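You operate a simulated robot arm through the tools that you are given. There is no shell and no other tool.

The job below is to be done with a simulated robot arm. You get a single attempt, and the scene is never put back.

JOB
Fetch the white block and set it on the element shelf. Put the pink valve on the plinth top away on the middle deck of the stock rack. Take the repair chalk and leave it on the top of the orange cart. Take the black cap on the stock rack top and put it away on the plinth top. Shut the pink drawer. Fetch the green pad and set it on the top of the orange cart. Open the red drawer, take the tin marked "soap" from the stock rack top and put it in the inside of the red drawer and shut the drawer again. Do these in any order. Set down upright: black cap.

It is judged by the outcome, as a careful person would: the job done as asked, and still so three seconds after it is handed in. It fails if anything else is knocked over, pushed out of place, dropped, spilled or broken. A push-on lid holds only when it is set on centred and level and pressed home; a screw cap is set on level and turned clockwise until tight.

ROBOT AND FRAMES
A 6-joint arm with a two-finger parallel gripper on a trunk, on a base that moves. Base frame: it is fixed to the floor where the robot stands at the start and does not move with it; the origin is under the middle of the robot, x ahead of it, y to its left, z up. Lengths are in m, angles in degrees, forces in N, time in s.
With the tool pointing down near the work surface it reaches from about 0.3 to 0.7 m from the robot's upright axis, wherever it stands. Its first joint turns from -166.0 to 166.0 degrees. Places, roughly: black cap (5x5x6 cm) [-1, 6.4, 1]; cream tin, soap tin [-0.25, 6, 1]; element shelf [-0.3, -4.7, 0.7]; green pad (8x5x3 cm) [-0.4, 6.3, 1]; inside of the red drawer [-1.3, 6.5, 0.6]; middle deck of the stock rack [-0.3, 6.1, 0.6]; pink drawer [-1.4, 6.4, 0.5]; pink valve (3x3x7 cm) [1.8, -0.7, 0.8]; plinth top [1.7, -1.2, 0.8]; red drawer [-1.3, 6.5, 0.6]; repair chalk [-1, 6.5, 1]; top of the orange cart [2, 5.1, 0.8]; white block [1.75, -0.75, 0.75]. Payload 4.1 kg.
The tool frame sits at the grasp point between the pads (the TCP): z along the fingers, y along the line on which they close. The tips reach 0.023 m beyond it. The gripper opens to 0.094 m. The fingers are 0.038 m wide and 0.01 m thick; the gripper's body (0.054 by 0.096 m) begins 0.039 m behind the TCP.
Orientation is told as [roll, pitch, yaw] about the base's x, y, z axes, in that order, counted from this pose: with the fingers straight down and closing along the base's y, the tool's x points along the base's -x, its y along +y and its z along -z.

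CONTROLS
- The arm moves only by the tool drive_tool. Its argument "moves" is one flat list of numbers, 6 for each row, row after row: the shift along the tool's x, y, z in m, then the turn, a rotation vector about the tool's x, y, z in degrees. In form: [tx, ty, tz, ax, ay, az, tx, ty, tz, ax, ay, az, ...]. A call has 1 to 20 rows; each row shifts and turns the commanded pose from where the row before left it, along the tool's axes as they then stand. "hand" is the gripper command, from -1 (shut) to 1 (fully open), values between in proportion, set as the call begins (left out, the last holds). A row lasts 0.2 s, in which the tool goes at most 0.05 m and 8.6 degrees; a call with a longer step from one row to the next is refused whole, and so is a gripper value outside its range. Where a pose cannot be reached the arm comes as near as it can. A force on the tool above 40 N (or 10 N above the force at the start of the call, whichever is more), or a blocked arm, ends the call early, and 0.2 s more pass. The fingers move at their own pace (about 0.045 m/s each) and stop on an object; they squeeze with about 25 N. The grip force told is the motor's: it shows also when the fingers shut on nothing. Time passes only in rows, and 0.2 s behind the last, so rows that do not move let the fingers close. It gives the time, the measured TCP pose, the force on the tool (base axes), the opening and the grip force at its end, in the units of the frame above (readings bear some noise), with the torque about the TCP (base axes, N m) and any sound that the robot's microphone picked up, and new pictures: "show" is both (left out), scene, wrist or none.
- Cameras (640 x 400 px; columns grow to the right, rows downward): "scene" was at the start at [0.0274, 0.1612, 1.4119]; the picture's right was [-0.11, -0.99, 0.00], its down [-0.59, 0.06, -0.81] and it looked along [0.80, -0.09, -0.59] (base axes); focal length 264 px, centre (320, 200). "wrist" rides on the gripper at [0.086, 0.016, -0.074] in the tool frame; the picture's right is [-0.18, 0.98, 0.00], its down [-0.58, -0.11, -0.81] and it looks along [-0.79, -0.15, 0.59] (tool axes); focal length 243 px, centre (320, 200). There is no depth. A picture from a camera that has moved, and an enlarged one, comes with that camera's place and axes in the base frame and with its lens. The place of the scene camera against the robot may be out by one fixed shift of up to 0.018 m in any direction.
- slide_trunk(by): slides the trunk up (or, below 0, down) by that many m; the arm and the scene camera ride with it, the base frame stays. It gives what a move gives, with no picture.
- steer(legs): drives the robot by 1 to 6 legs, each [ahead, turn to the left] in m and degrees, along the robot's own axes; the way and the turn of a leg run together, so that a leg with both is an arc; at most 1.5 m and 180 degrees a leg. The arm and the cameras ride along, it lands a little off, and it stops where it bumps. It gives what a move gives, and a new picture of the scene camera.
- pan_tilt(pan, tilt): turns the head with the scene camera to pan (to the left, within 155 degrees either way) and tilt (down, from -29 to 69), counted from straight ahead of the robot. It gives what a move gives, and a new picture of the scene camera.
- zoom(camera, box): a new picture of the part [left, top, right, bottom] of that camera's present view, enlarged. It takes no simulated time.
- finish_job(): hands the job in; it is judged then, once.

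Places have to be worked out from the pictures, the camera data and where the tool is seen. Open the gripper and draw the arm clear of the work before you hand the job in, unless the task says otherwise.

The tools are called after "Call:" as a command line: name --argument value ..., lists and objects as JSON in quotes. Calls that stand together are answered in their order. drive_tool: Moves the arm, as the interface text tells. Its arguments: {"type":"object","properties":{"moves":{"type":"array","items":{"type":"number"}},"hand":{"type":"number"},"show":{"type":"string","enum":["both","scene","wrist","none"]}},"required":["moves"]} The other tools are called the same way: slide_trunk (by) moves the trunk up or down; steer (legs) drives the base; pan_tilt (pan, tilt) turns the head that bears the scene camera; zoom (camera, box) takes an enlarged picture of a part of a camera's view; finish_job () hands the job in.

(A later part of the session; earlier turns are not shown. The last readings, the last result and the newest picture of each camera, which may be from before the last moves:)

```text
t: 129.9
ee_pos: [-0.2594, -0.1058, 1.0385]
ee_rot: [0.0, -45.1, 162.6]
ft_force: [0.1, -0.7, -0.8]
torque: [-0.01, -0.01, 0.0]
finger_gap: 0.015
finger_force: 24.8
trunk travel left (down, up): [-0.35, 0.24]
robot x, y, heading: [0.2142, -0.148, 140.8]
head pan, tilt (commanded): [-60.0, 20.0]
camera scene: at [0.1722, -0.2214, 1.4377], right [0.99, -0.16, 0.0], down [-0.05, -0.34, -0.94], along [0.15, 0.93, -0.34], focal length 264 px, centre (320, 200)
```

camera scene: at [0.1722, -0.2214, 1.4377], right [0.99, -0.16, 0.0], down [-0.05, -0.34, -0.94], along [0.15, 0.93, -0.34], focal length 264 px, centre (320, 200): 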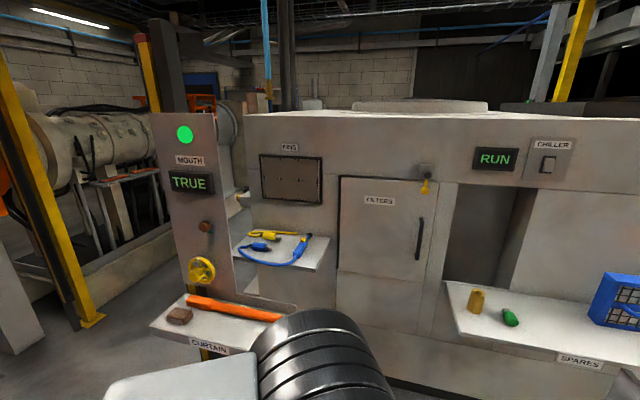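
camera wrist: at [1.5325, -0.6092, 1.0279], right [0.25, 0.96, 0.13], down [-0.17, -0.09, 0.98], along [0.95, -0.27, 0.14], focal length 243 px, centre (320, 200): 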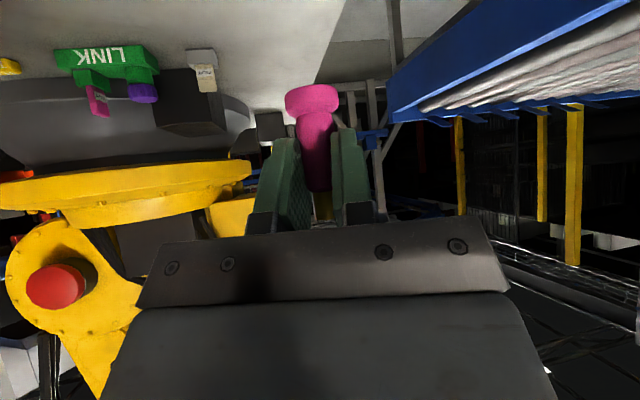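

The mats are flat (I already crossed one). I go around the left of the CURTAIN tray, then turn toward the aisle.

Call:
steer --legs '[[0, 19], [0.95, 0], [0, -82]]'

Call:
pan_tilt --pan 0 --tilt 15

```text
t: 139.2
ee_pos: [-0.8292, 0.6151, 1.0373]
ee_rot: [0.0, -45.0, 100.0]
ft_force: [-0.4, 0.0, 0.2]
torque: [-0.01, -0.04, 0.03]
finger_gap: 0.0149
finger_force: 25.5
trunk travel left (down, up): [-0.35, 0.24]
robot x, y, heading: [-0.6492, 0.1733, 78.4]
head pan, tilt (commanded): [-60.0, 20.0]
camera scene: at [-0.7368, 0.1816, 1.4377], right [0.31, -0.95, 0.0], down [-0.33, -0.11, -0.94], along [0.89, 0.29, -0.34], focal length 264 px, centre (320, 200)
```

scene: 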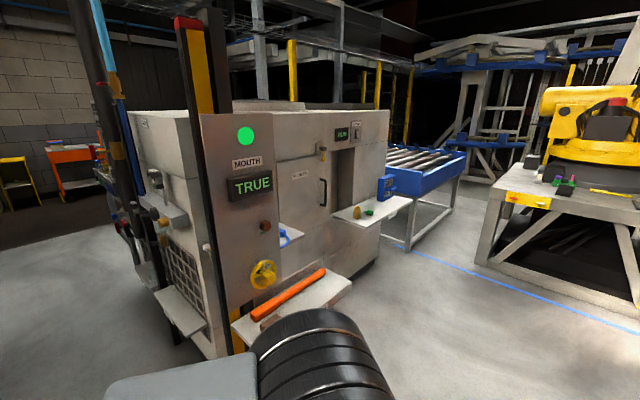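

```text
t: 140.5
ee_pos: [-0.8296, 0.6152, 1.0372]
ee_rot: [0.1, -45.0, 100.0]
ft_force: [0.1, -0.4, -0.2]
torque: [0.02, 0.02, -0.01]
finger_gap: 0.015
finger_force: 25.3
trunk travel left (down, up): [-0.35, 0.24]
robot x, y, heading: [-0.6538, 0.1719, 78.0]
head pan, tilt (commanded): [0.0, 15.0]
camera scene: at [-0.8061, 0.244, 1.4459], right [0.98, -0.21, 0.0], down [-0.05, -0.25, -0.97], along [0.2, 0.94, -0.26], focal length 264 px, centre (320, 200)
```

scene: 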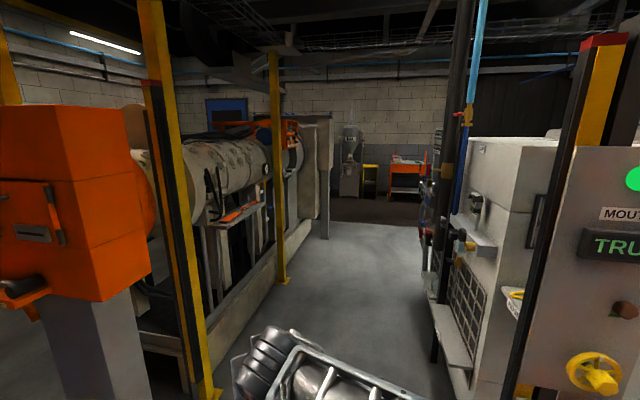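

The aisle is open; the orange cart is visible at the far end. I zoom ahead.

Call:
zoom --camera "scene" --box '[240, 90, 480, 300]'

```text
1.90 times, centred on (360, 195) of scene
camera zoom: at [-0.8061, 0.244, 1.4459], right [0.98, -0.21, 0.0], down [-0.05, -0.25, -0.97], along [0.2, 0.94, -0.26], focal length 503 px, centre (244, 210)
```

zoom: 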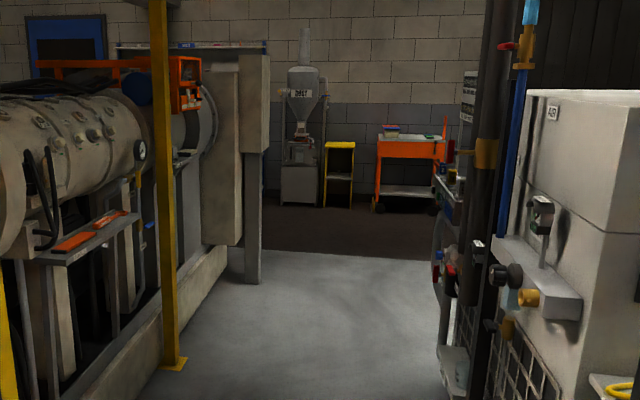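

Clear floor ahead. I drive up the aisle in two legs.

Call:
steer --legs '[[0, 6], [1.0, 0], [0, -13], [0.9, 0]]'

Call:
pan_tilt --pan -20 --tilt 20

```text
t: 151.4
ee_pos: [-0.3395, 2.4719, 1.0366]
ee_rot: [0.1, -45.0, 91.3]
ft_force: [0.8, -0.5, -0.3]
torque: [-0.03, -0.02, -0.03]
finger_gap: 0.0148
finger_force: 25.0
trunk travel left (down, up): [-0.35, 0.24]
robot x, y, heading: [-0.2273, 2.0104, 69.4]
head pan, tilt (commanded): [0.0, 15.0]
camera scene: at [-0.372, 2.1021, 1.4459], right [0.94, -0.35, 0.0], down [-0.09, -0.24, -0.97], along [0.34, 0.91, -0.26], focal length 264 px, centre (320, 200)
```

scene: 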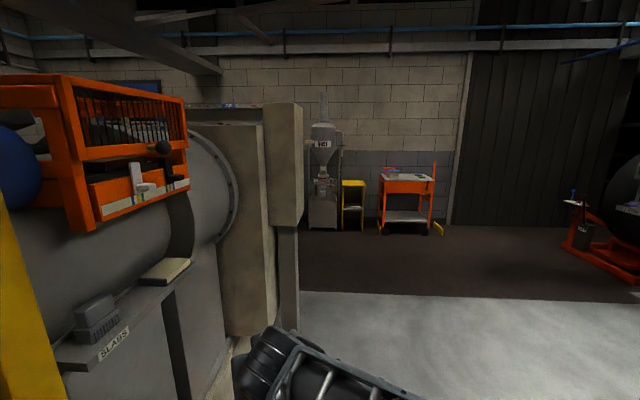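

```text
t: 152.2
ee_pos: [-0.3394, 2.4725, 1.0377]
ee_rot: [0.0, -45.0, 91.4]
ft_force: [-0.1, -0.6, 0.2]
torque: [0.0, -0.04, -0.03]
finger_gap: 0.0147
finger_force: 24.2
trunk travel left (down, up): [-0.35, 0.24]
robot x, y, heading: [-0.2271, 2.0048, 69.5]
head pan, tilt (commanded): [-20.0, 20.0]
camera scene: at [-0.3443, 2.0856, 1.4378], right [0.76, -0.65, 0.0], down [-0.22, -0.26, -0.94], along [0.61, 0.72, -0.34], focal length 264 px, centre (320, 200)
```

scene: 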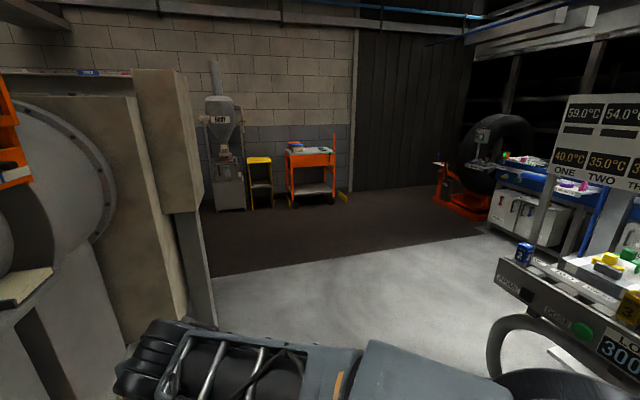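

The rack must be left behind the extruder's end. I advance past the end pillar (≈[0.05,3.7]) keeping to the middle.

Call:
steer --legs '[[0, -7], [1.5, 0]]'

Call:
pan_tilt --pan 50 --tilt 20

```text
t: 160.2
ee_pos: [0.4496, 3.7968, 1.0366]
ee_rot: [-0.1, -45.1, 82.2]
ft_force: [0.4, -0.4, 0.2]
torque: [-0.01, 0.03, 0.03]
finger_gap: 0.0146
finger_force: 25.4
trunk travel left (down, up): [-0.35, 0.24]
robot x, y, heading: [0.4861, 3.3214, 60.3]
head pan, tilt (commanded): [-20.0, 20.0]
camera scene: at [0.3826, 3.4158, 1.4377], right [0.65, -0.76, 0.0], down [-0.26, -0.22, -0.94], along [0.72, 0.61, -0.34], focal length 264 px, centre (320, 200)
```

scene: 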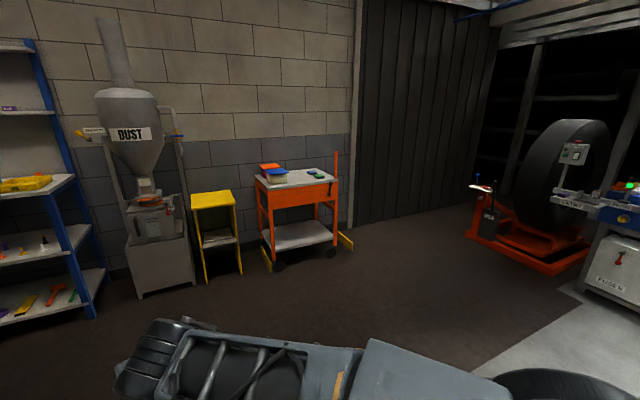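

```text
t: 161.6
ee_pos: [0.4504, 3.7963, 1.0369]
ee_rot: [0.0, -45.0, 82.2]
ft_force: [0.0, -0.6, 0.1]
torque: [0.0, -0.01, -0.01]
finger_gap: 0.0148
finger_force: 25.0
trunk travel left (down, up): [-0.35, 0.24]
robot x, y, heading: [0.4842, 3.3238, 60.3]
head pan, tilt (commanded): [50.0, 20.0]
camera scene: at [0.2793, 3.4429, 1.4377], right [0.94, 0.35, 0.0], down [0.12, -0.32, -0.94], along [-0.33, 0.88, -0.34], focal length 264 px, centre (320, 200)
```

scene: 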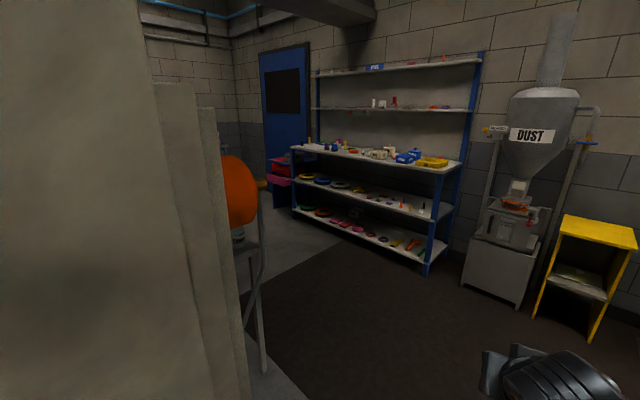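

The stock rack is visible with decks, and red/pink drawers at its far left. I zoom in.

Call:
zoom --camera "scene" --box '[250, 110, 480, 280]'

Call:
zoom --camera "scene" --box '[255, 130, 365, 220]'

Call:
zoom --camera "scene" --box '[350, 130, 470, 220]'

```text
2.35 times, centred on (365, 195) of scene
camera zoom: at [0.2793, 3.4429, 1.4377], right [0.94, 0.35, 0.0], down [0.12, -0.32, -0.94], along [-0.33, 0.88, -0.34], focal length 622 px, centre (214, 212)
```

zoom: 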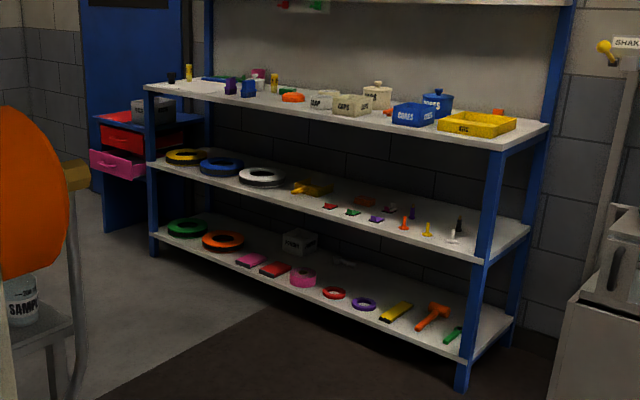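

```text
4.44 times, centred on (310, 175) of scene
camera zoom: at [0.2793, 3.4429, 1.4377], right [0.94, 0.35, 0.0], down [0.12, -0.32, -0.94], along [-0.33, 0.88, -0.34], focal length 1174 px, centre (364, 311)
```

zoom: 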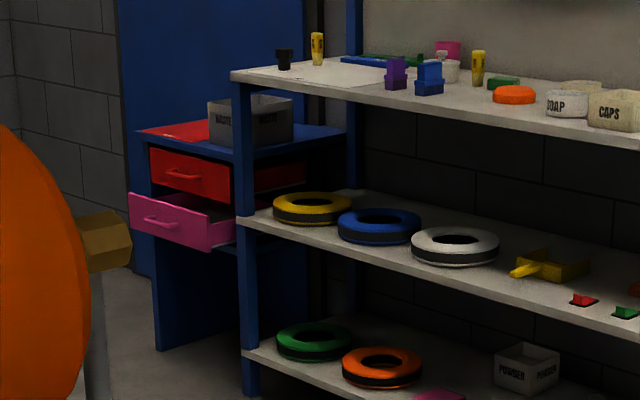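

```text
4.44 times, centred on (410, 175) of scene
camera zoom: at [0.2793, 3.4429, 1.4377], right [0.94, 0.35, 0.0], down [0.12, -0.32, -0.94], along [-0.33, 0.88, -0.34], focal length 1174 px, centre (-80, 311)
```

zoom: 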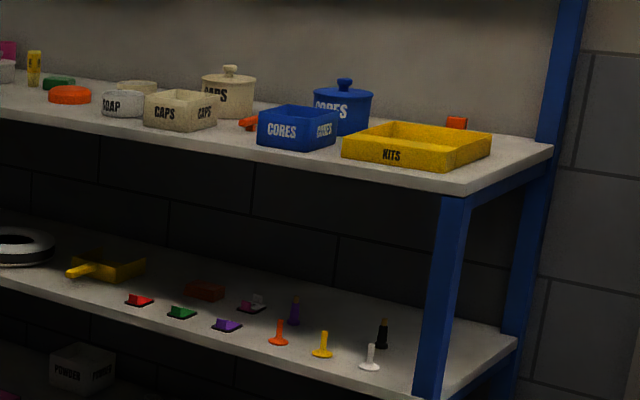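

I see the rack: middle deck at ~0.6 with free spots near the front, and the pink drawer pulled out. First I centre the arm ahead of the robot so it travels safely past the pillar.

Call:
drive_tool --moves '[0.0034, -0.046, -0.0034, 0, 0, 0, 0.0034, -0.046, -0.0034, 0, 0, 0, 0.0034, -0.046, -0.0034, 0, 0, 0, 0.0034, -0.046, -0.0034, 0, 0, 0, 0.0034, -0.046, -0.0034, 0, 0, 0, 0.0034, -0.046, -0.0034, 0, 0, 0, 0, 0, 0, 5.19, 0, 5.19, 0, 0, 0, 5.19, 0, 5.19, 0, 0, 0, 5.19, 0, 5.19]' --show "both"

```text
t: 163.6
ee_pos: [0.7205, 3.7321, 1.0374]
ee_rot: [-0.2, -45.1, 60.2]
ft_force: [0.1, 1.0, 0.0]
torque: [-0.03, 0.0, -0.02]
finger_gap: 0.0149
finger_force: 25.4
trunk travel left (down, up): [-0.35, 0.24]
robot x, y, heading: [0.4843, 3.3174, 60.4]
head pan, tilt (commanded): [50.0, 20.0]
camera scene: at [0.2793, 3.4429, 1.4377], right [0.94, 0.35, 0.0], down [0.12, -0.32, -0.94], along [-0.33, 0.88, -0.34], focal length 264 px, centre (320, 200)
camera wrist: at [0.6483, 3.6401, 1.0272], right [-0.79, 0.6, 0.13], down [0.01, -0.19, 0.98], along [0.62, 0.77, 0.14], focal length 243 px, centre (320, 200)
```

scene: 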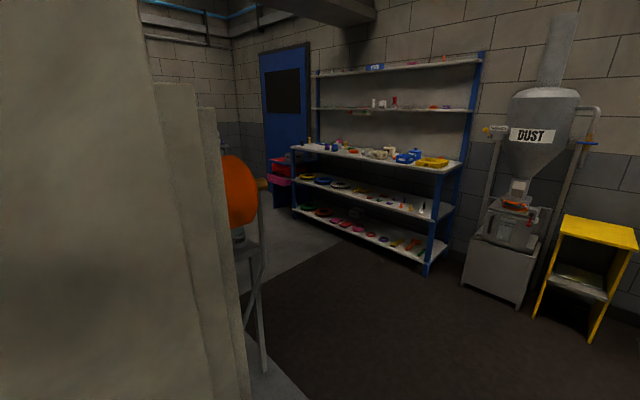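
wrist: 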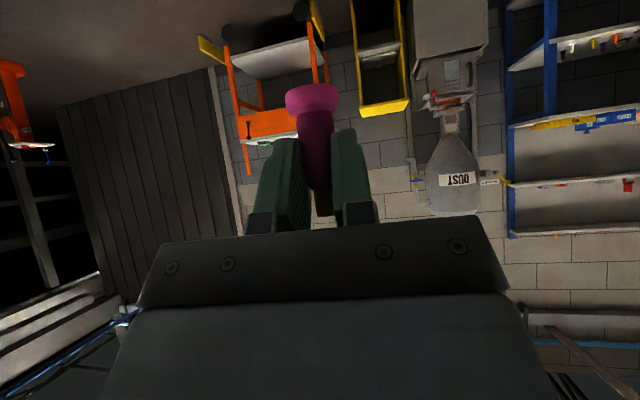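

I drive around into the space in front of the rack.

Call:
steer --legs '[[0.7, 0], [0, 75], [0.9, 0], [0, -68]]'

Call:
pan_tilt --pan 10 --tilt 35

```text
t: 178.0
ee_pos: [0.3587, 4.9846, 1.0381]
ee_rot: [0.0, -45.1, 68.0]
ft_force: [1.1, -0.3, -0.7]
torque: [-0.03, -0.02, 0.02]
finger_gap: 0.0149
finger_force: 24.9
trunk travel left (down, up): [-0.35, 0.24]
robot x, y, heading: [0.1846, 4.5448, 68.4]
head pan, tilt (commanded): [50.0, 20.0]
camera scene: at [-0.0382, 4.6394, 1.4377], right [0.88, 0.47, 0.0], down [0.16, -0.3, -0.94], along [-0.44, 0.83, -0.34], focal length 264 px, centre (320, 200)
```

scene: 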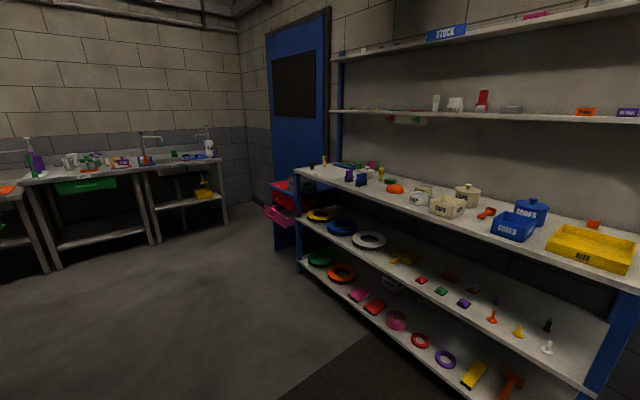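

```text
t: 179.1
ee_pos: [0.3591, 4.9846, 1.0363]
ee_rot: [0.0, -45.0, 68.0]
ft_force: [-0.8, -1.3, -0.1]
torque: [0.02, 0.01, -0.03]
finger_gap: 0.0147
finger_force: 24.7
trunk travel left (down, up): [-0.35, 0.24]
robot x, y, heading: [0.1828, 4.5452, 68.4]
head pan, tilt (commanded): [10.0, 35.0]
camera scene: at [0.0237, 4.6435, 1.4139], right [0.98, -0.2, 0.0], down [-0.12, -0.56, -0.82], along [0.17, 0.8, -0.57], focal length 264 px, centre (320, 200)
```

scene: 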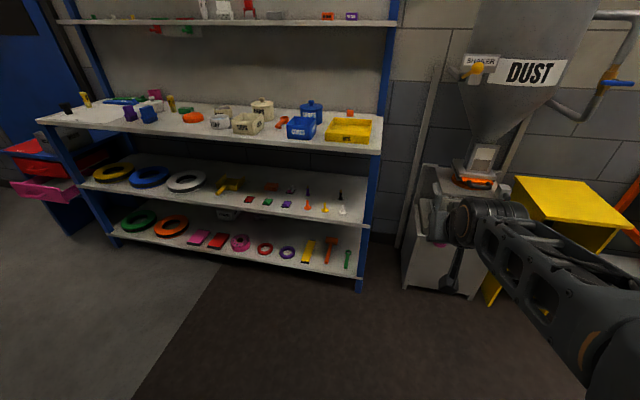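

I zoom in on the rack's decks to find heights and free spots.

Call:
zoom --camera "scene" --box '[30, 80, 230, 205]'

Call:
zoom --camera "scene" --box '[190, 90, 400, 221]'

```text
3.20 times, centred on (130, 142) of scene
camera zoom: at [0.0237, 4.6435, 1.4139], right [0.98, -0.2, 0.0], down [-0.12, -0.56, -0.82], along [0.17, 0.8, -0.57], focal length 845 px, centre (928, 384)
```

zoom: 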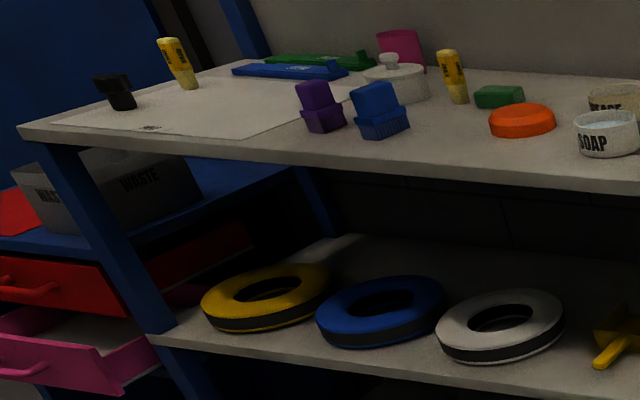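

```text
3.05 times, centred on (295, 156) of scene
camera zoom: at [0.0237, 4.6435, 1.4139], right [0.98, -0.2, 0.0], down [-0.12, -0.56, -0.82], along [0.17, 0.8, -0.57], focal length 805 px, centre (396, 336)
```

zoom: 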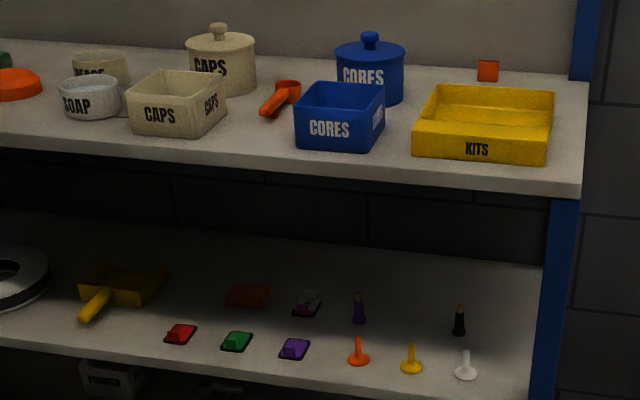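

Top deck is at z≈0.955, the middle deck at ≈0.595 with a free front gap between the red pad and the yellow scoop's handle at ≈[-0.19,5.89]. I drive to a stand 0.85 m in front of that spot.

Call:
steer --legs '[[0, 73], [0.9, 0], [0, -75]]'

Call:
pan_tilt --pan 0 --tilt 40

```text
t: 190.2
ee_pos: [-0.3536, 5.5289, 1.037]
ee_rot: [0.0, -45.0, 67.9]
ft_force: [-1.1, -0.6, 0.0]
torque: [-0.02, -0.01, 0.0]
finger_gap: 0.0149
finger_force: 24.9
trunk travel left (down, up): [-0.35, 0.24]
robot x, y, heading: [-0.5325, 5.0916, 68.1]
head pan, tilt (commanded): [10.0, 35.0]
camera scene: at [-0.6882, 5.1886, 1.4139], right [0.98, -0.2, 0.0], down [-0.12, -0.56, -0.82], along [0.17, 0.8, -0.57], focal length 264 px, centre (320, 200)
```

scene: 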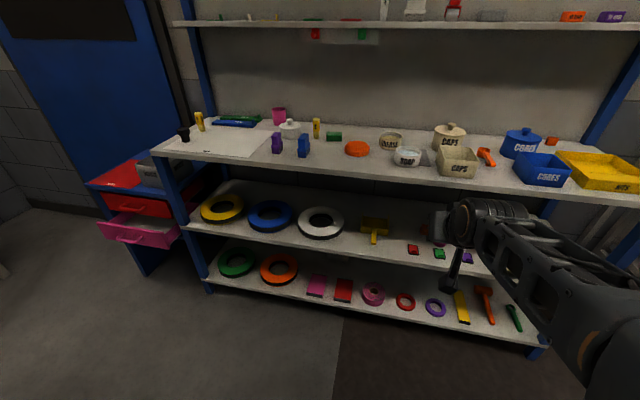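

```text
t: 191.0
ee_pos: [-0.3544, 5.529, 1.0368]
ee_rot: [0.0, -45.1, 68.0]
ft_force: [-0.6, 0.2, 0.4]
torque: [0.01, 0.0, 0.02]
finger_gap: 0.0148
finger_force: 25.0
trunk travel left (down, up): [-0.35, 0.24]
robot x, y, heading: [-0.5324, 5.0931, 68.2]
head pan, tilt (commanded): [0.0, 40.0]
camera scene: at [-0.6747, 5.1813, 1.4064], right [0.93, -0.37, 0.0], down [-0.24, -0.6, -0.77], along [0.28, 0.71, -0.64], focal length 264 px, centre (320, 200)
```

scene: 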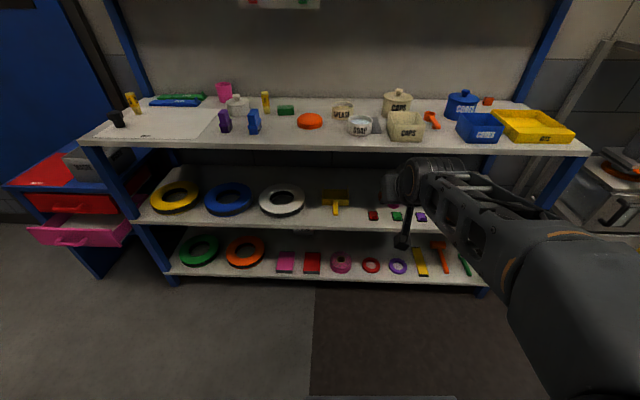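

I zoom in on the target gap of the middle deck.

Call:
zoom --camera "scene" --box '[280, 170, 440, 270]'

Call:
zoom --camera "scene" --box '[80, 80, 240, 180]'

Call:
zoom --camera "scene" --box '[220, 80, 440, 180]'

Call:
zoom --camera "scene" --box '[0, 130, 160, 280]'

```text
4.00 times, centred on (360, 220) of scene
camera zoom: at [-0.6747, 5.1813, 1.4064], right [0.93, -0.37, 0.0], down [-0.24, -0.6, -0.77], along [0.28, 0.71, -0.64], focal length 1057 px, centre (160, 120)
```

zoom: 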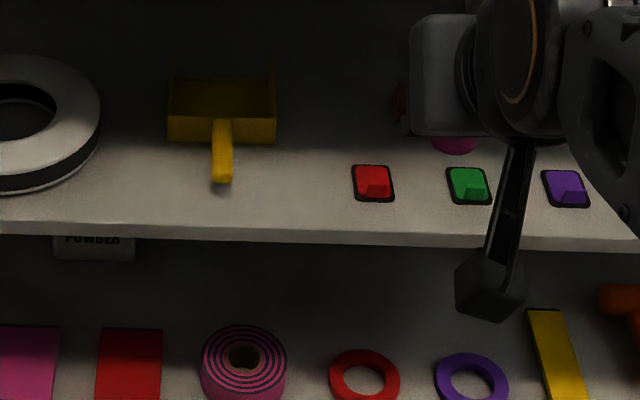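

```text
4.00 times, centred on (160, 130) of scene
camera zoom: at [-0.6747, 5.1813, 1.4064], right [0.93, -0.37, 0.0], down [-0.24, -0.6, -0.77], along [0.28, 0.71, -0.64], focal length 1057 px, centre (960, 480)
```

zoom: 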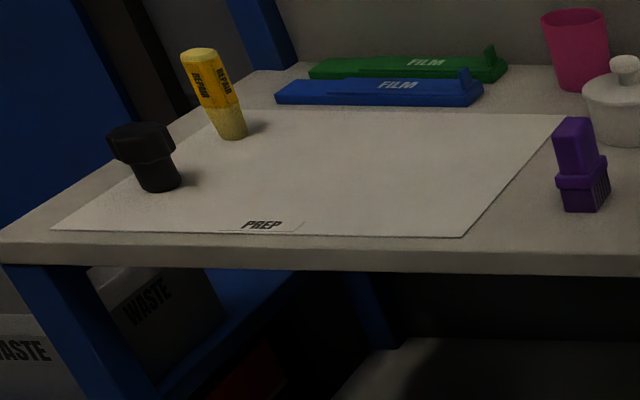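

```text
2.91 times, centred on (330, 130) of scene
camera zoom: at [-0.6747, 5.1813, 1.4064], right [0.93, -0.37, 0.0], down [-0.24, -0.6, -0.77], along [0.28, 0.71, -0.64], focal length 768 px, centre (291, 404)
```

zoom: 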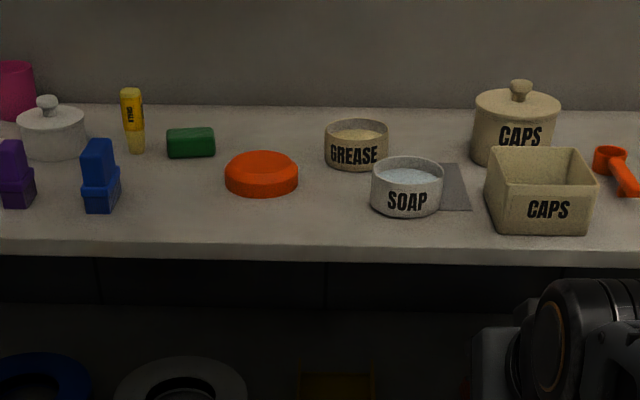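

```text
2.67 times, centred on (80, 205) of scene
camera zoom: at [-0.6747, 5.1813, 1.4064], right [0.93, -0.37, 0.0], down [-0.24, -0.6, -0.77], along [0.28, 0.71, -0.64], focal length 704 px, centre (960, 187)
```

zoom: 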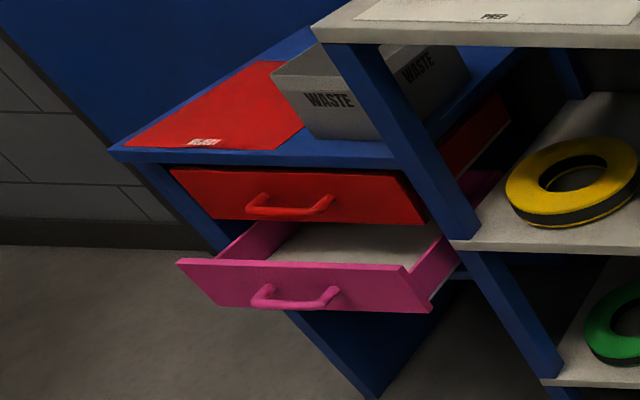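

The gap centre between the scoop handle and the red pad is around [-0.225,5.92]. I lower the trunk so the arm can slip under the rack top.

Call:
slide_trunk --by -0.25

Call:
drive_tool --moves '[0.03, 0, 0.03, 0, 0, 0, 0.03, 0, 0.03, 0, 0, 0, 0, 0, 0, 0, 0, 0]' --show "both"

```text
t: 193.6
ee_pos: [-0.3539, 5.5297, 0.7865]
ee_rot: [0.0, -45.0, 68.0]
ft_force: [-0.9, -0.1, -0.7]
torque: [0.0, -0.01, -0.03]
finger_gap: 0.0148
finger_force: 25.1
trunk travel left (down, up): [-0.1, 0.49]
robot x, y, heading: [-0.5309, 5.0896, 68.1]
head pan, tilt (commanded): [0.0, 40.0]
```

```text
t: 194.3
ee_pos: [-0.3536, 5.5293, 0.7029]
ee_rot: [0.0, -45.0, 68.0]
ft_force: [0.2, 0.2, 0.2]
torque: [0.02, -0.02, 0.02]
finger_gap: 0.0148
finger_force: 24.9
trunk travel left (down, up): [-0.1, 0.49]
robot x, y, heading: [-0.5306, 5.0952, 68.4]
head pan, tilt (commanded): [0.0, 40.0]
camera scene: at [-0.6747, 5.1813, 1.1563], right [0.93, -0.37, 0.0], down [-0.24, -0.6, -0.77], along [0.28, 0.71, -0.64], focal length 264 px, centre (320, 200)
camera wrist: at [-0.4118, 5.4302, 0.693], right [-0.86, 0.49, 0.13], down [0.04, -0.19, 0.98], along [0.5, 0.85, 0.14], focal length 243 px, centre (320, 200)
```

scene: 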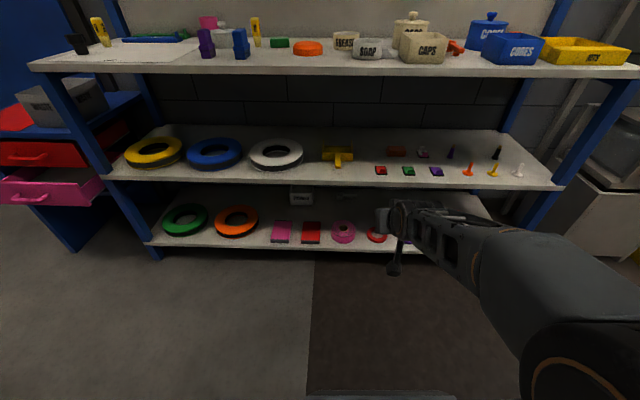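
wrist: 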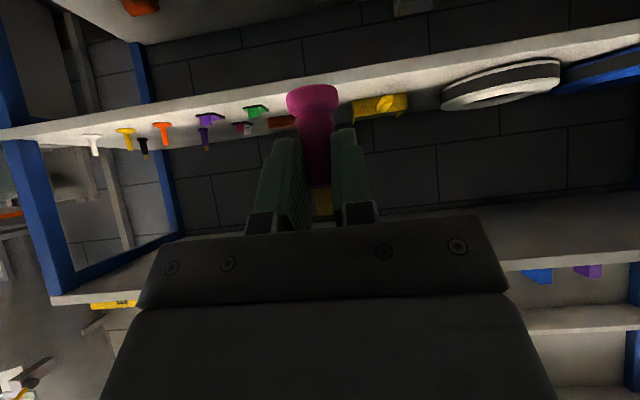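

With the trunk lowered I have a vertical baseline. I zoom for precise feature positions.

Call:
zoom --camera "scene" --box '[300, 110, 460, 210]'

Call:
zoom --camera "scene" --box '[320, 0, 480, 100]'

Call:
zoom --camera "scene" --box '[0, 80, 160, 240]'

```text
4.00 times, centred on (380, 160) of scene
camera zoom: at [-0.6747, 5.1813, 1.1563], right [0.93, -0.37, 0.0], down [-0.24, -0.6, -0.77], along [0.28, 0.71, -0.64], focal length 1057 px, centre (80, 360)
```

zoom: 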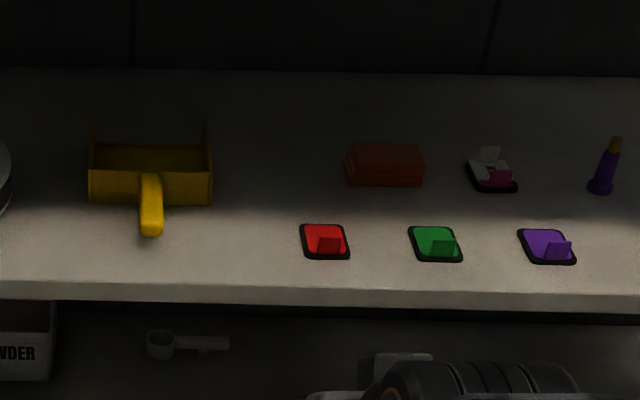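

```text
4.00 times, centred on (400, 50) of scene
camera zoom: at [-0.6747, 5.1813, 1.1563], right [0.93, -0.37, 0.0], down [-0.24, -0.6, -0.77], along [0.28, 0.71, -0.64], focal length 1057 px, centre (0, 800)
```

zoom: 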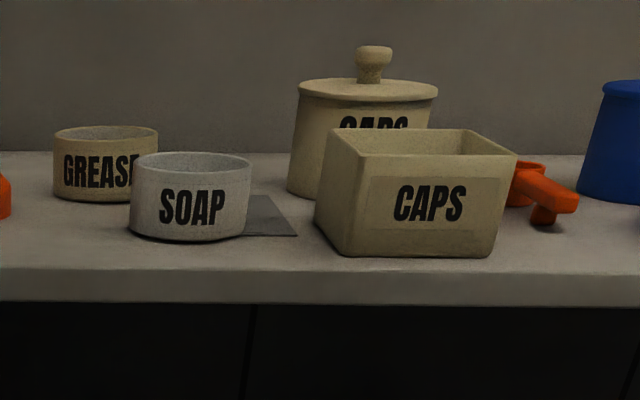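

```text
2.50 times, centred on (80, 160) of scene
camera zoom: at [-0.6747, 5.1813, 1.1563], right [0.93, -0.37, 0.0], down [-0.24, -0.6, -0.77], along [0.28, 0.71, -0.64], focal length 660 px, centre (920, 300)
```

zoom: 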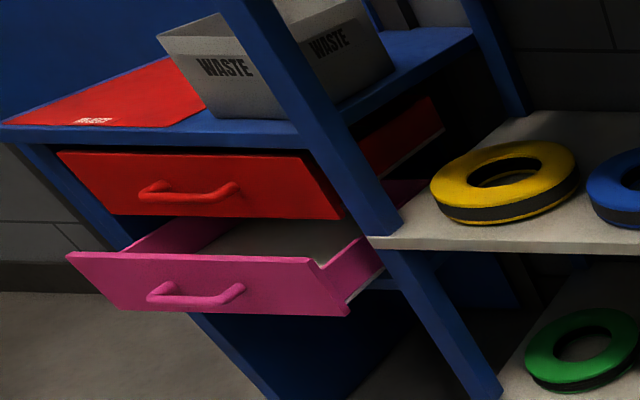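

Middle deck ≈0.55 (corrected), gap centre T≈[-0.212,5.946]. I drive forward 0.30 m so the tool stands just in front of the deck, then check the wrist view.

Call:
steer --legs '[[0.3, 0]]'

Call:
drive_tool --moves '[0, 0, 0, 0, 0, 0]' --show "wrist"

Call:
zoom --camera "scene" --box '[280, 150, 520, 300]'

```text
t: 196.4
ee_pos: [-0.2448, 5.8058, 0.7019]
ee_rot: [0.1, -45.0, 68.0]
ft_force: [0.7, -0.3, -0.1]
torque: [0.0, -0.03, 0.03]
finger_gap: 0.0151
finger_force: 24.8
trunk travel left (down, up): [-0.1, 0.49]
robot x, y, heading: [-0.4213, 5.3689, 68.2]
head pan, tilt (commanded): [0.0, 40.0]
camera scene: at [-0.5649, 5.4567, 1.1563], right [0.93, -0.37, 0.0], down [-0.24, -0.6, -0.77], along [0.28, 0.71, -0.64], focal length 264 px, centre (320, 200)
```

scene: 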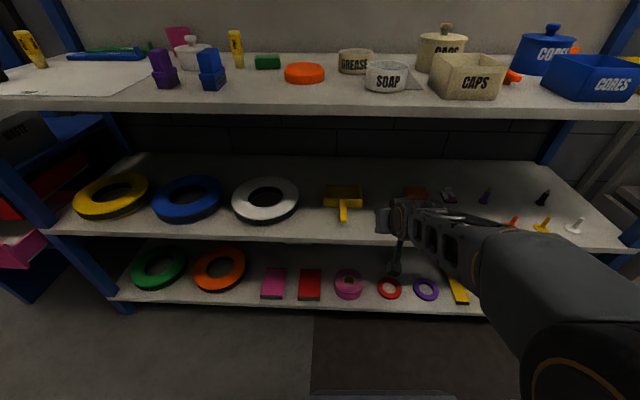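

```text
t: 196.8
ee_pos: [-0.2449, 5.8045, 0.7033]
ee_rot: [-0.1, -45.0, 68.1]
ft_force: [-1.0, -0.1, -0.7]
torque: [0.02, 0.01, -0.02]
finger_gap: 0.015
finger_force: 24.8
trunk travel left (down, up): [-0.1, 0.49]
robot x, y, heading: [-0.4167, 5.3683, 68.2]
head pan, tilt (commanded): [0.0, 40.0]
camera wrist: at [-0.3025, 5.7062, 0.6934], right [-0.86, 0.49, 0.13], down [0.04, -0.19, 0.98], along [0.5, 0.85, 0.14], focal length 243 px, centre (320, 200)
```

wrist: 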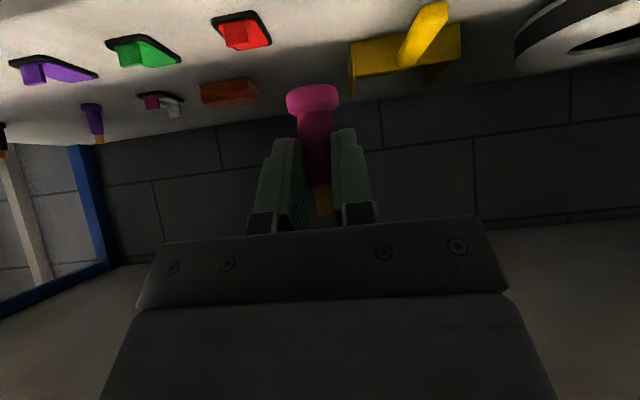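

```text
2.67 times, centred on (400, 225) of scene
camera zoom: at [-0.5649, 5.4567, 1.1563], right [0.93, -0.37, 0.0], down [-0.24, -0.6, -0.77], along [0.28, 0.71, -0.64], focal length 704 px, centre (107, 133)
```

zoom: 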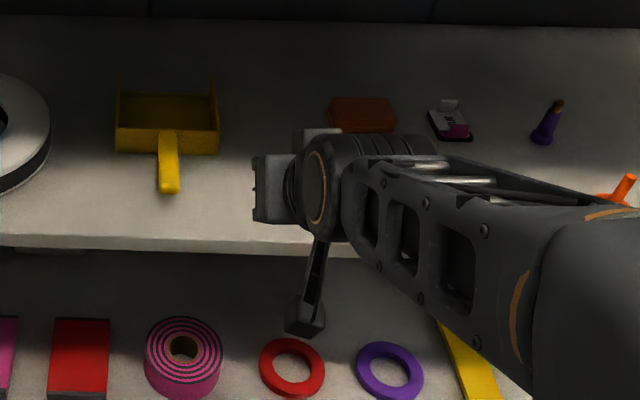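

The gap midpoint seen by the wrist camera agrees (≈[-0.219,5.943]). I move in 0.138 m forward and 0.027 m left, keeping the valve ~10 cm above the deck.

Call:
drive_tool --moves '[-0.0325, 0.0092, 0.0325, 0, 0, 0, -0.0325, 0.0092, 0.0325, 0, 0, 0, -0.0325, 0.0092, 0.0325, 0, 0, 0]' --show "both"

Call:
zoom --camera "scene" --box '[280, 150, 520, 300]'

```text
t: 197.6
ee_pos: [-0.2188, 5.9455, 0.7031]
ee_rot: [0.1, -45.0, 68.1]
ft_force: [0.2, -0.3, 0.8]
torque: [0.01, 0.0, 0.0]
finger_gap: 0.0148
finger_force: 25.4
trunk travel left (down, up): [-0.1, 0.49]
robot x, y, heading: [-0.4179, 5.3675, 68.2]
head pan, tilt (commanded): [0.0, 40.0]
camera scene: at [-0.565, 5.4563, 1.1563], right [0.93, -0.37, 0.0], down [-0.24, -0.6, -0.77], along [0.28, 0.71, -0.64], focal length 264 px, centre (320, 200)
camera wrist: at [-0.2769, 5.8455, 0.6937], right [-0.86, 0.49, 0.13], down [0.04, -0.19, 0.98], along [0.5, 0.85, 0.14], focal length 243 px, centre (320, 200)
```

scene: 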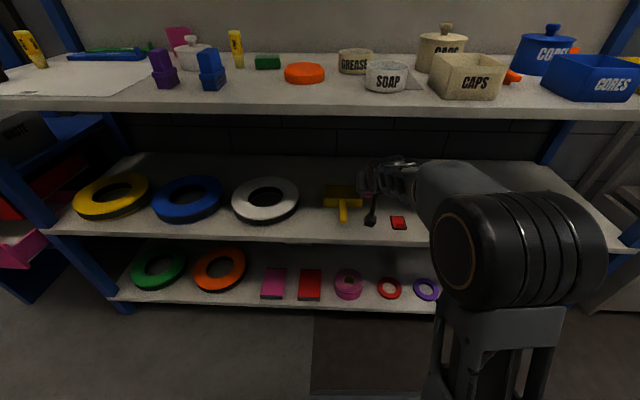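
wrist: 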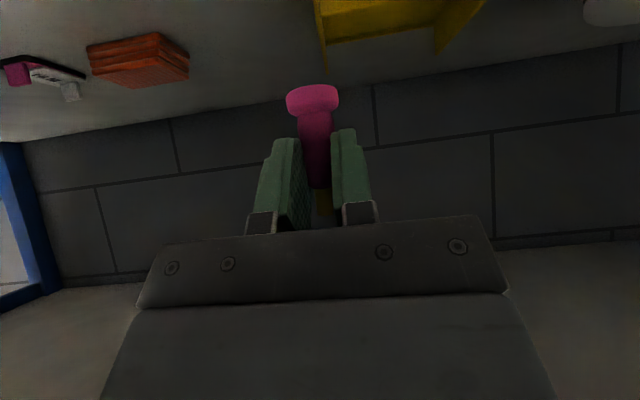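

```text
2.67 times, centred on (400, 225) of scene
camera zoom: at [-0.565, 5.4563, 1.1563], right [0.93, -0.37, 0.0], down [-0.24, -0.6, -0.77], along [0.28, 0.71, -0.64], focal length 704 px, centre (107, 133)
```

zoom: 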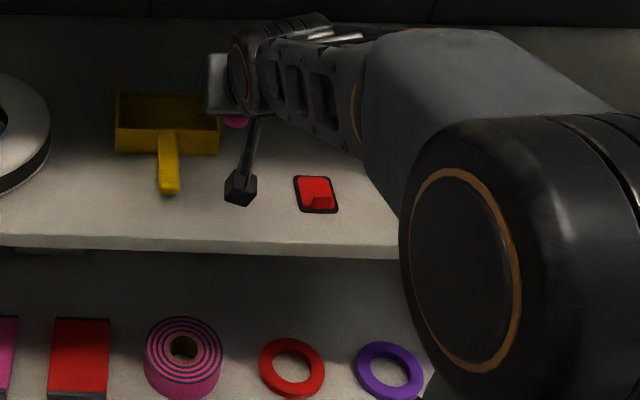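

Centred between the handle and the red pad. I lower toward the deck, slowing near contact.

Call:
drive_tool --moves '[0.0247, 0, 0.0247, 0, 0, 0, 0.0247, 0, 0.0247, 0, 0, 0]' --show "wrist"

Call:
drive_tool --moves '[0.007, 0, 0.007, 0, 0, 0]' --show "none"

Call:
drive_tool --moves '[0.0035, 0, 0.0035, 0, 0, 0]' --show "none"

```text
t: 198.2
ee_pos: [-0.2185, 5.9432, 0.6341]
ee_rot: [0.0, -45.1, 68.2]
ft_force: [-0.9, 0.8, -0.6]
torque: [0.01, -0.02, 0.03]
finger_gap: 0.0149
finger_force: 24.7
trunk travel left (down, up): [-0.1, 0.49]
robot x, y, heading: [-0.4178, 5.3691, 68.0]
head pan, tilt (commanded): [0.0, 40.0]
camera wrist: at [-0.2765, 5.8444, 0.6245], right [-0.86, 0.49, 0.13], down [0.04, -0.19, 0.98], along [0.5, 0.85, 0.14], focal length 243 px, centre (320, 200)
```

wrist: 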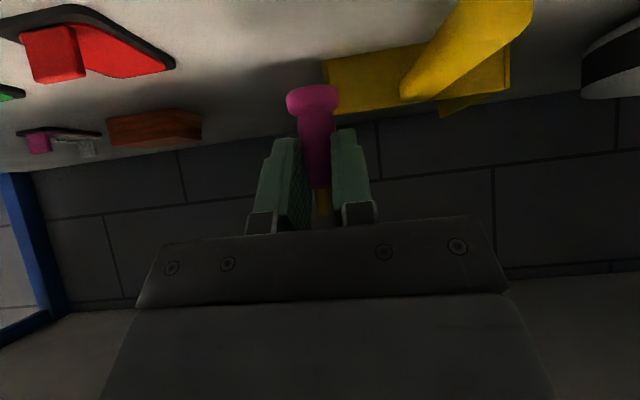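

```text
t: 198.6
ee_pos: [-0.2165, 5.9448, 0.6236]
ee_rot: [0.0, -44.9, 68.1]
ft_force: [0.0, 0.0, -0.4]
torque: [0.01, 0.02, 0.01]
finger_gap: 0.0147
finger_force: 25.1
trunk travel left (down, up): [-0.1, 0.49]
robot x, y, heading: [-0.4175, 5.3691, 68.2]
head pan, tilt (commanded): [0.0, 40.0]
```

```text
t: 199.0
ee_pos: [-0.2181, 5.9436, 0.6189]
ee_rot: [0.0, -44.9, 68.1]
ft_force: [0.1, 1.1, -0.1]
torque: [0.02, -0.01, -0.03]
finger_gap: 0.0145
finger_force: 25.0
trunk travel left (down, up): [-0.1, 0.49]
robot x, y, heading: [-0.419, 5.3699, 68.4]
head pan, tilt (commanded): [0.0, 40.0]
```

No contact yet; I continue in 5 mm steps.

Call:
drive_tool --moves '[0.0035, 0, 0.0035, 0, 0, 0]' --show "none"

Call:
drive_tool --moves '[0.0035, 0, 0.0035, 0, 0, 0]' --show "wrist"

```text
t: 199.4
ee_pos: [-0.2183, 5.9429, 0.6148]
ee_rot: [0.0, -45.0, 68.1]
ft_force: [-0.8, 1.2, 0.6]
torque: [0.0, -0.03, -0.02]
finger_gap: 0.0147
finger_force: 25.1
trunk travel left (down, up): [-0.1, 0.49]
robot x, y, heading: [-0.4233, 5.3719, 68.4]
head pan, tilt (commanded): [0.0, 40.0]
```

```text
t: 199.8
ee_pos: [-0.2179, 5.9451, 0.6088]
ee_rot: [0.0, -44.9, 68.2]
ft_force: [-0.6, 0.6, -0.5]
torque: [0.0, 0.01, -0.02]
finger_gap: 0.0146
finger_force: 25.3
trunk travel left (down, up): [-0.1, 0.49]
robot x, y, heading: [-0.4179, 5.3718, 68.4]
head pan, tilt (commanded): [0.0, 40.0]
camera wrist: at [-0.2763, 5.8444, 0.5992], right [-0.86, 0.49, 0.13], down [0.04, -0.19, 0.98], along [0.5, 0.85, 0.14], focal length 243 px, centre (320, 200)
```

wrist: 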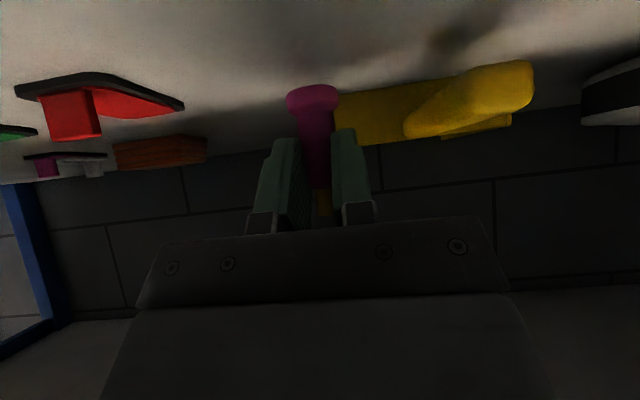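

Still free; two more small steps.

Call:
drive_tool --moves '[0.0035, 0, 0.0035, 0, 0, 0]' --show "none"

Call:
drive_tool --moves '[0.0028, 0, 0.0028, 0, 0, 0]' --show "none"

Call:
drive_tool --moves '[0.0028, 0, 0.0028, 0, 0, 0]' --show "wrist"

```text
t: 200.2
ee_pos: [-0.2179, 5.9439, 0.602]
ee_rot: [-0.1, -45.0, 68.2]
ft_force: [-0.2, -0.4, 0.3]
torque: [0.01, -0.02, -0.01]
finger_gap: 0.0149
finger_force: 25.0
trunk travel left (down, up): [-0.1, 0.49]
robot x, y, heading: [-0.4204, 5.3645, 68.3]
head pan, tilt (commanded): [0.0, 40.0]
```

```text
t: 200.6
ee_pos: [-0.2178, 5.9447, 0.5996]
ee_rot: [-0.1, -45.0, 68.1]
ft_force: [-0.3, 0.1, 0.3]
torque: [0.02, 0.0, 0.0]
finger_gap: 0.0148
finger_force: 25.4
trunk travel left (down, up): [-0.1, 0.49]
robot x, y, heading: [-0.4237, 5.3663, 68.4]
head pan, tilt (commanded): [0.0, 40.0]
```

```text
t: 201.0
ee_pos: [-0.2171, 5.9427, 0.5958]
ee_rot: [0.0, -44.9, 68.1]
ft_force: [0.4, 0.3, 0.3]
torque: [0.0, 0.0, 0.01]
finger_gap: 0.0149
finger_force: 25.1
trunk travel left (down, up): [-0.1, 0.49]
robot x, y, heading: [-0.4175, 5.3683, 68.4]
head pan, tilt (commanded): [0.0, 40.0]
camera wrist: at [-0.2767, 5.8447, 0.5862], right [-0.86, 0.49, 0.13], down [0.04, -0.19, 0.98], along [0.5, 0.85, 0.14], focal length 243 px, centre (320, 200)
```

wrist: 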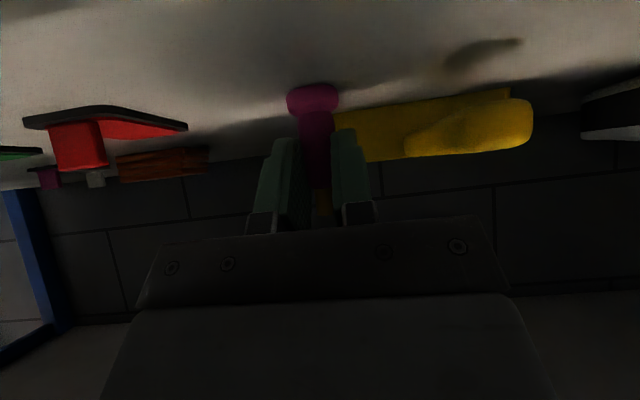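

Call:
drive_tool --moves '[0.0025, 0, 0.0025, 0, 0, 0]' --show "none"

Call:
drive_tool --moves '[0.0025, 0, 0.0025, 0, 0, 0]' --show "none"

Call:
drive_tool --moves '[0.0025, 0, 0.0025, 0, 0, 0]' --show "wrist"

```text
t: 201.4
ee_pos: [-0.2182, 5.9446, 0.5949]
ee_rot: [-0.1, -45.2, 68.1]
ft_force: [-1.5, -4.1, 12.2]
torque: [-0.04, 0.0, 0.01]
finger_gap: 0.0145
finger_force: 24.6
trunk travel left (down, up): [-0.1, 0.49]
robot x, y, heading: [-0.4198, 5.3667, 68.4]
head pan, tilt (commanded): [0.0, 40.0]
```

```text
t: 201.8
ee_pos: [-0.2184, 5.9454, 0.5935]
ee_rot: [-0.1, -45.6, 68.1]
ft_force: [-2.2, -5.6, 31.3]
torque: [0.12, 0.0, -0.02]
finger_gap: 0.0147
finger_force: 25.1
trunk travel left (down, up): [-0.1, 0.49]
robot x, y, heading: [-0.4233, 5.3711, 68.3]
head pan, tilt (commanded): [0.0, 40.0]
```

```text
t: 202.2
ee_pos: [-0.2176, 5.945, 0.5906]
ee_rot: [-0.2, -45.8, 68.1]
ft_force: [1.7, -1.7, 36.4]
torque: [0.39, -0.18, 0.01]
finger_gap: 0.0148
finger_force: 24.8
trunk travel left (down, up): [-0.1, 0.49]
robot x, y, heading: [-0.4195, 5.3654, 68.4]
head pan, tilt (commanded): [0.0, 40.0]
camera wrist: at [-0.2766, 5.8458, 0.5803], right [-0.86, 0.49, 0.13], down [0.04, -0.2, 0.98], along [0.5, 0.85, 0.15], focal length 243 px, centre (320, 200)
```

wrist: 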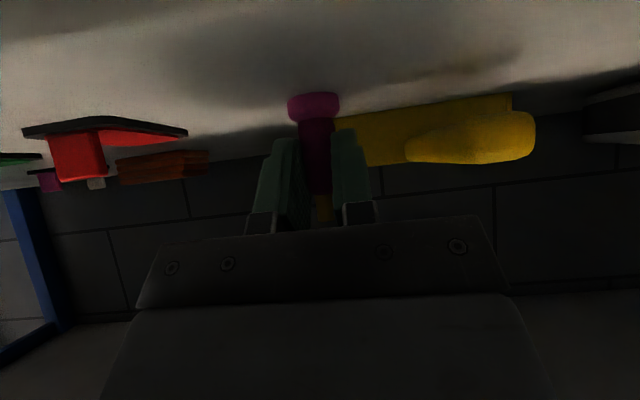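

Contact was made at TCP≈0.595 (deck z≈0.552); I ease off the pressure by 5 mm, then open the fingers partly.

Call:
drive_tool --moves '[-0.0035, 0, -0.0035, 0, 0, 0]' --show "none"

Call:
drive_tool --moves '[0, 0, 0, 0, 0, 0, 0, 0, 0, 0, 0, 0, 0, 0, 0, 0, 0, 0]' --hand 0.1 --show "wrist"

```text
t: 202.6
ee_pos: [-0.2178, 5.9447, 0.5925]
ee_rot: [0.0, -45.2, 68.1]
ft_force: [5.7, 7.0, 19.7]
torque: [0.6, -0.36, -0.06]
finger_gap: 0.0146
finger_force: 24.7
trunk travel left (down, up): [-0.1, 0.49]
robot x, y, heading: [-0.4198, 5.369, 68.5]
head pan, tilt (commanded): [0.0, 40.0]
```

```text
t: 203.4
ee_pos: [-0.2187, 5.9437, 0.5899]
ee_rot: [0.1, -44.9, 68.2]
ft_force: [0.0, -0.6, 0.1]
torque: [-0.01, 0.0, 0.0]
finger_gap: 0.0519
finger_force: 0.1
trunk travel left (down, up): [-0.1, 0.49]
robot x, y, heading: [-0.4177, 5.37, 68.4]
head pan, tilt (commanded): [0.0, 40.0]
camera wrist: at [-0.2775, 5.8449, 0.5805], right [-0.86, 0.49, 0.13], down [0.04, -0.19, 0.98], along [0.5, 0.85, 0.14], focal length 243 px, centre (320, 200)
```

wrist: 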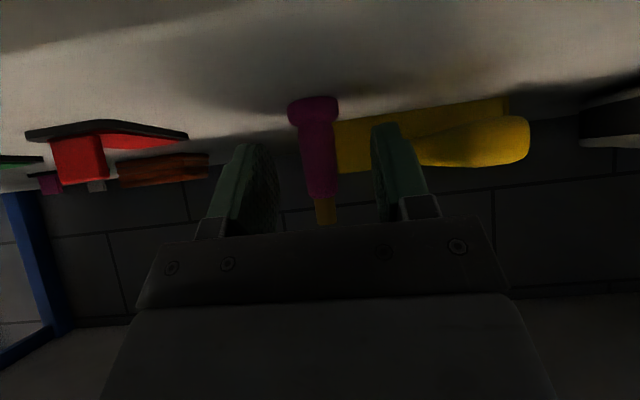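

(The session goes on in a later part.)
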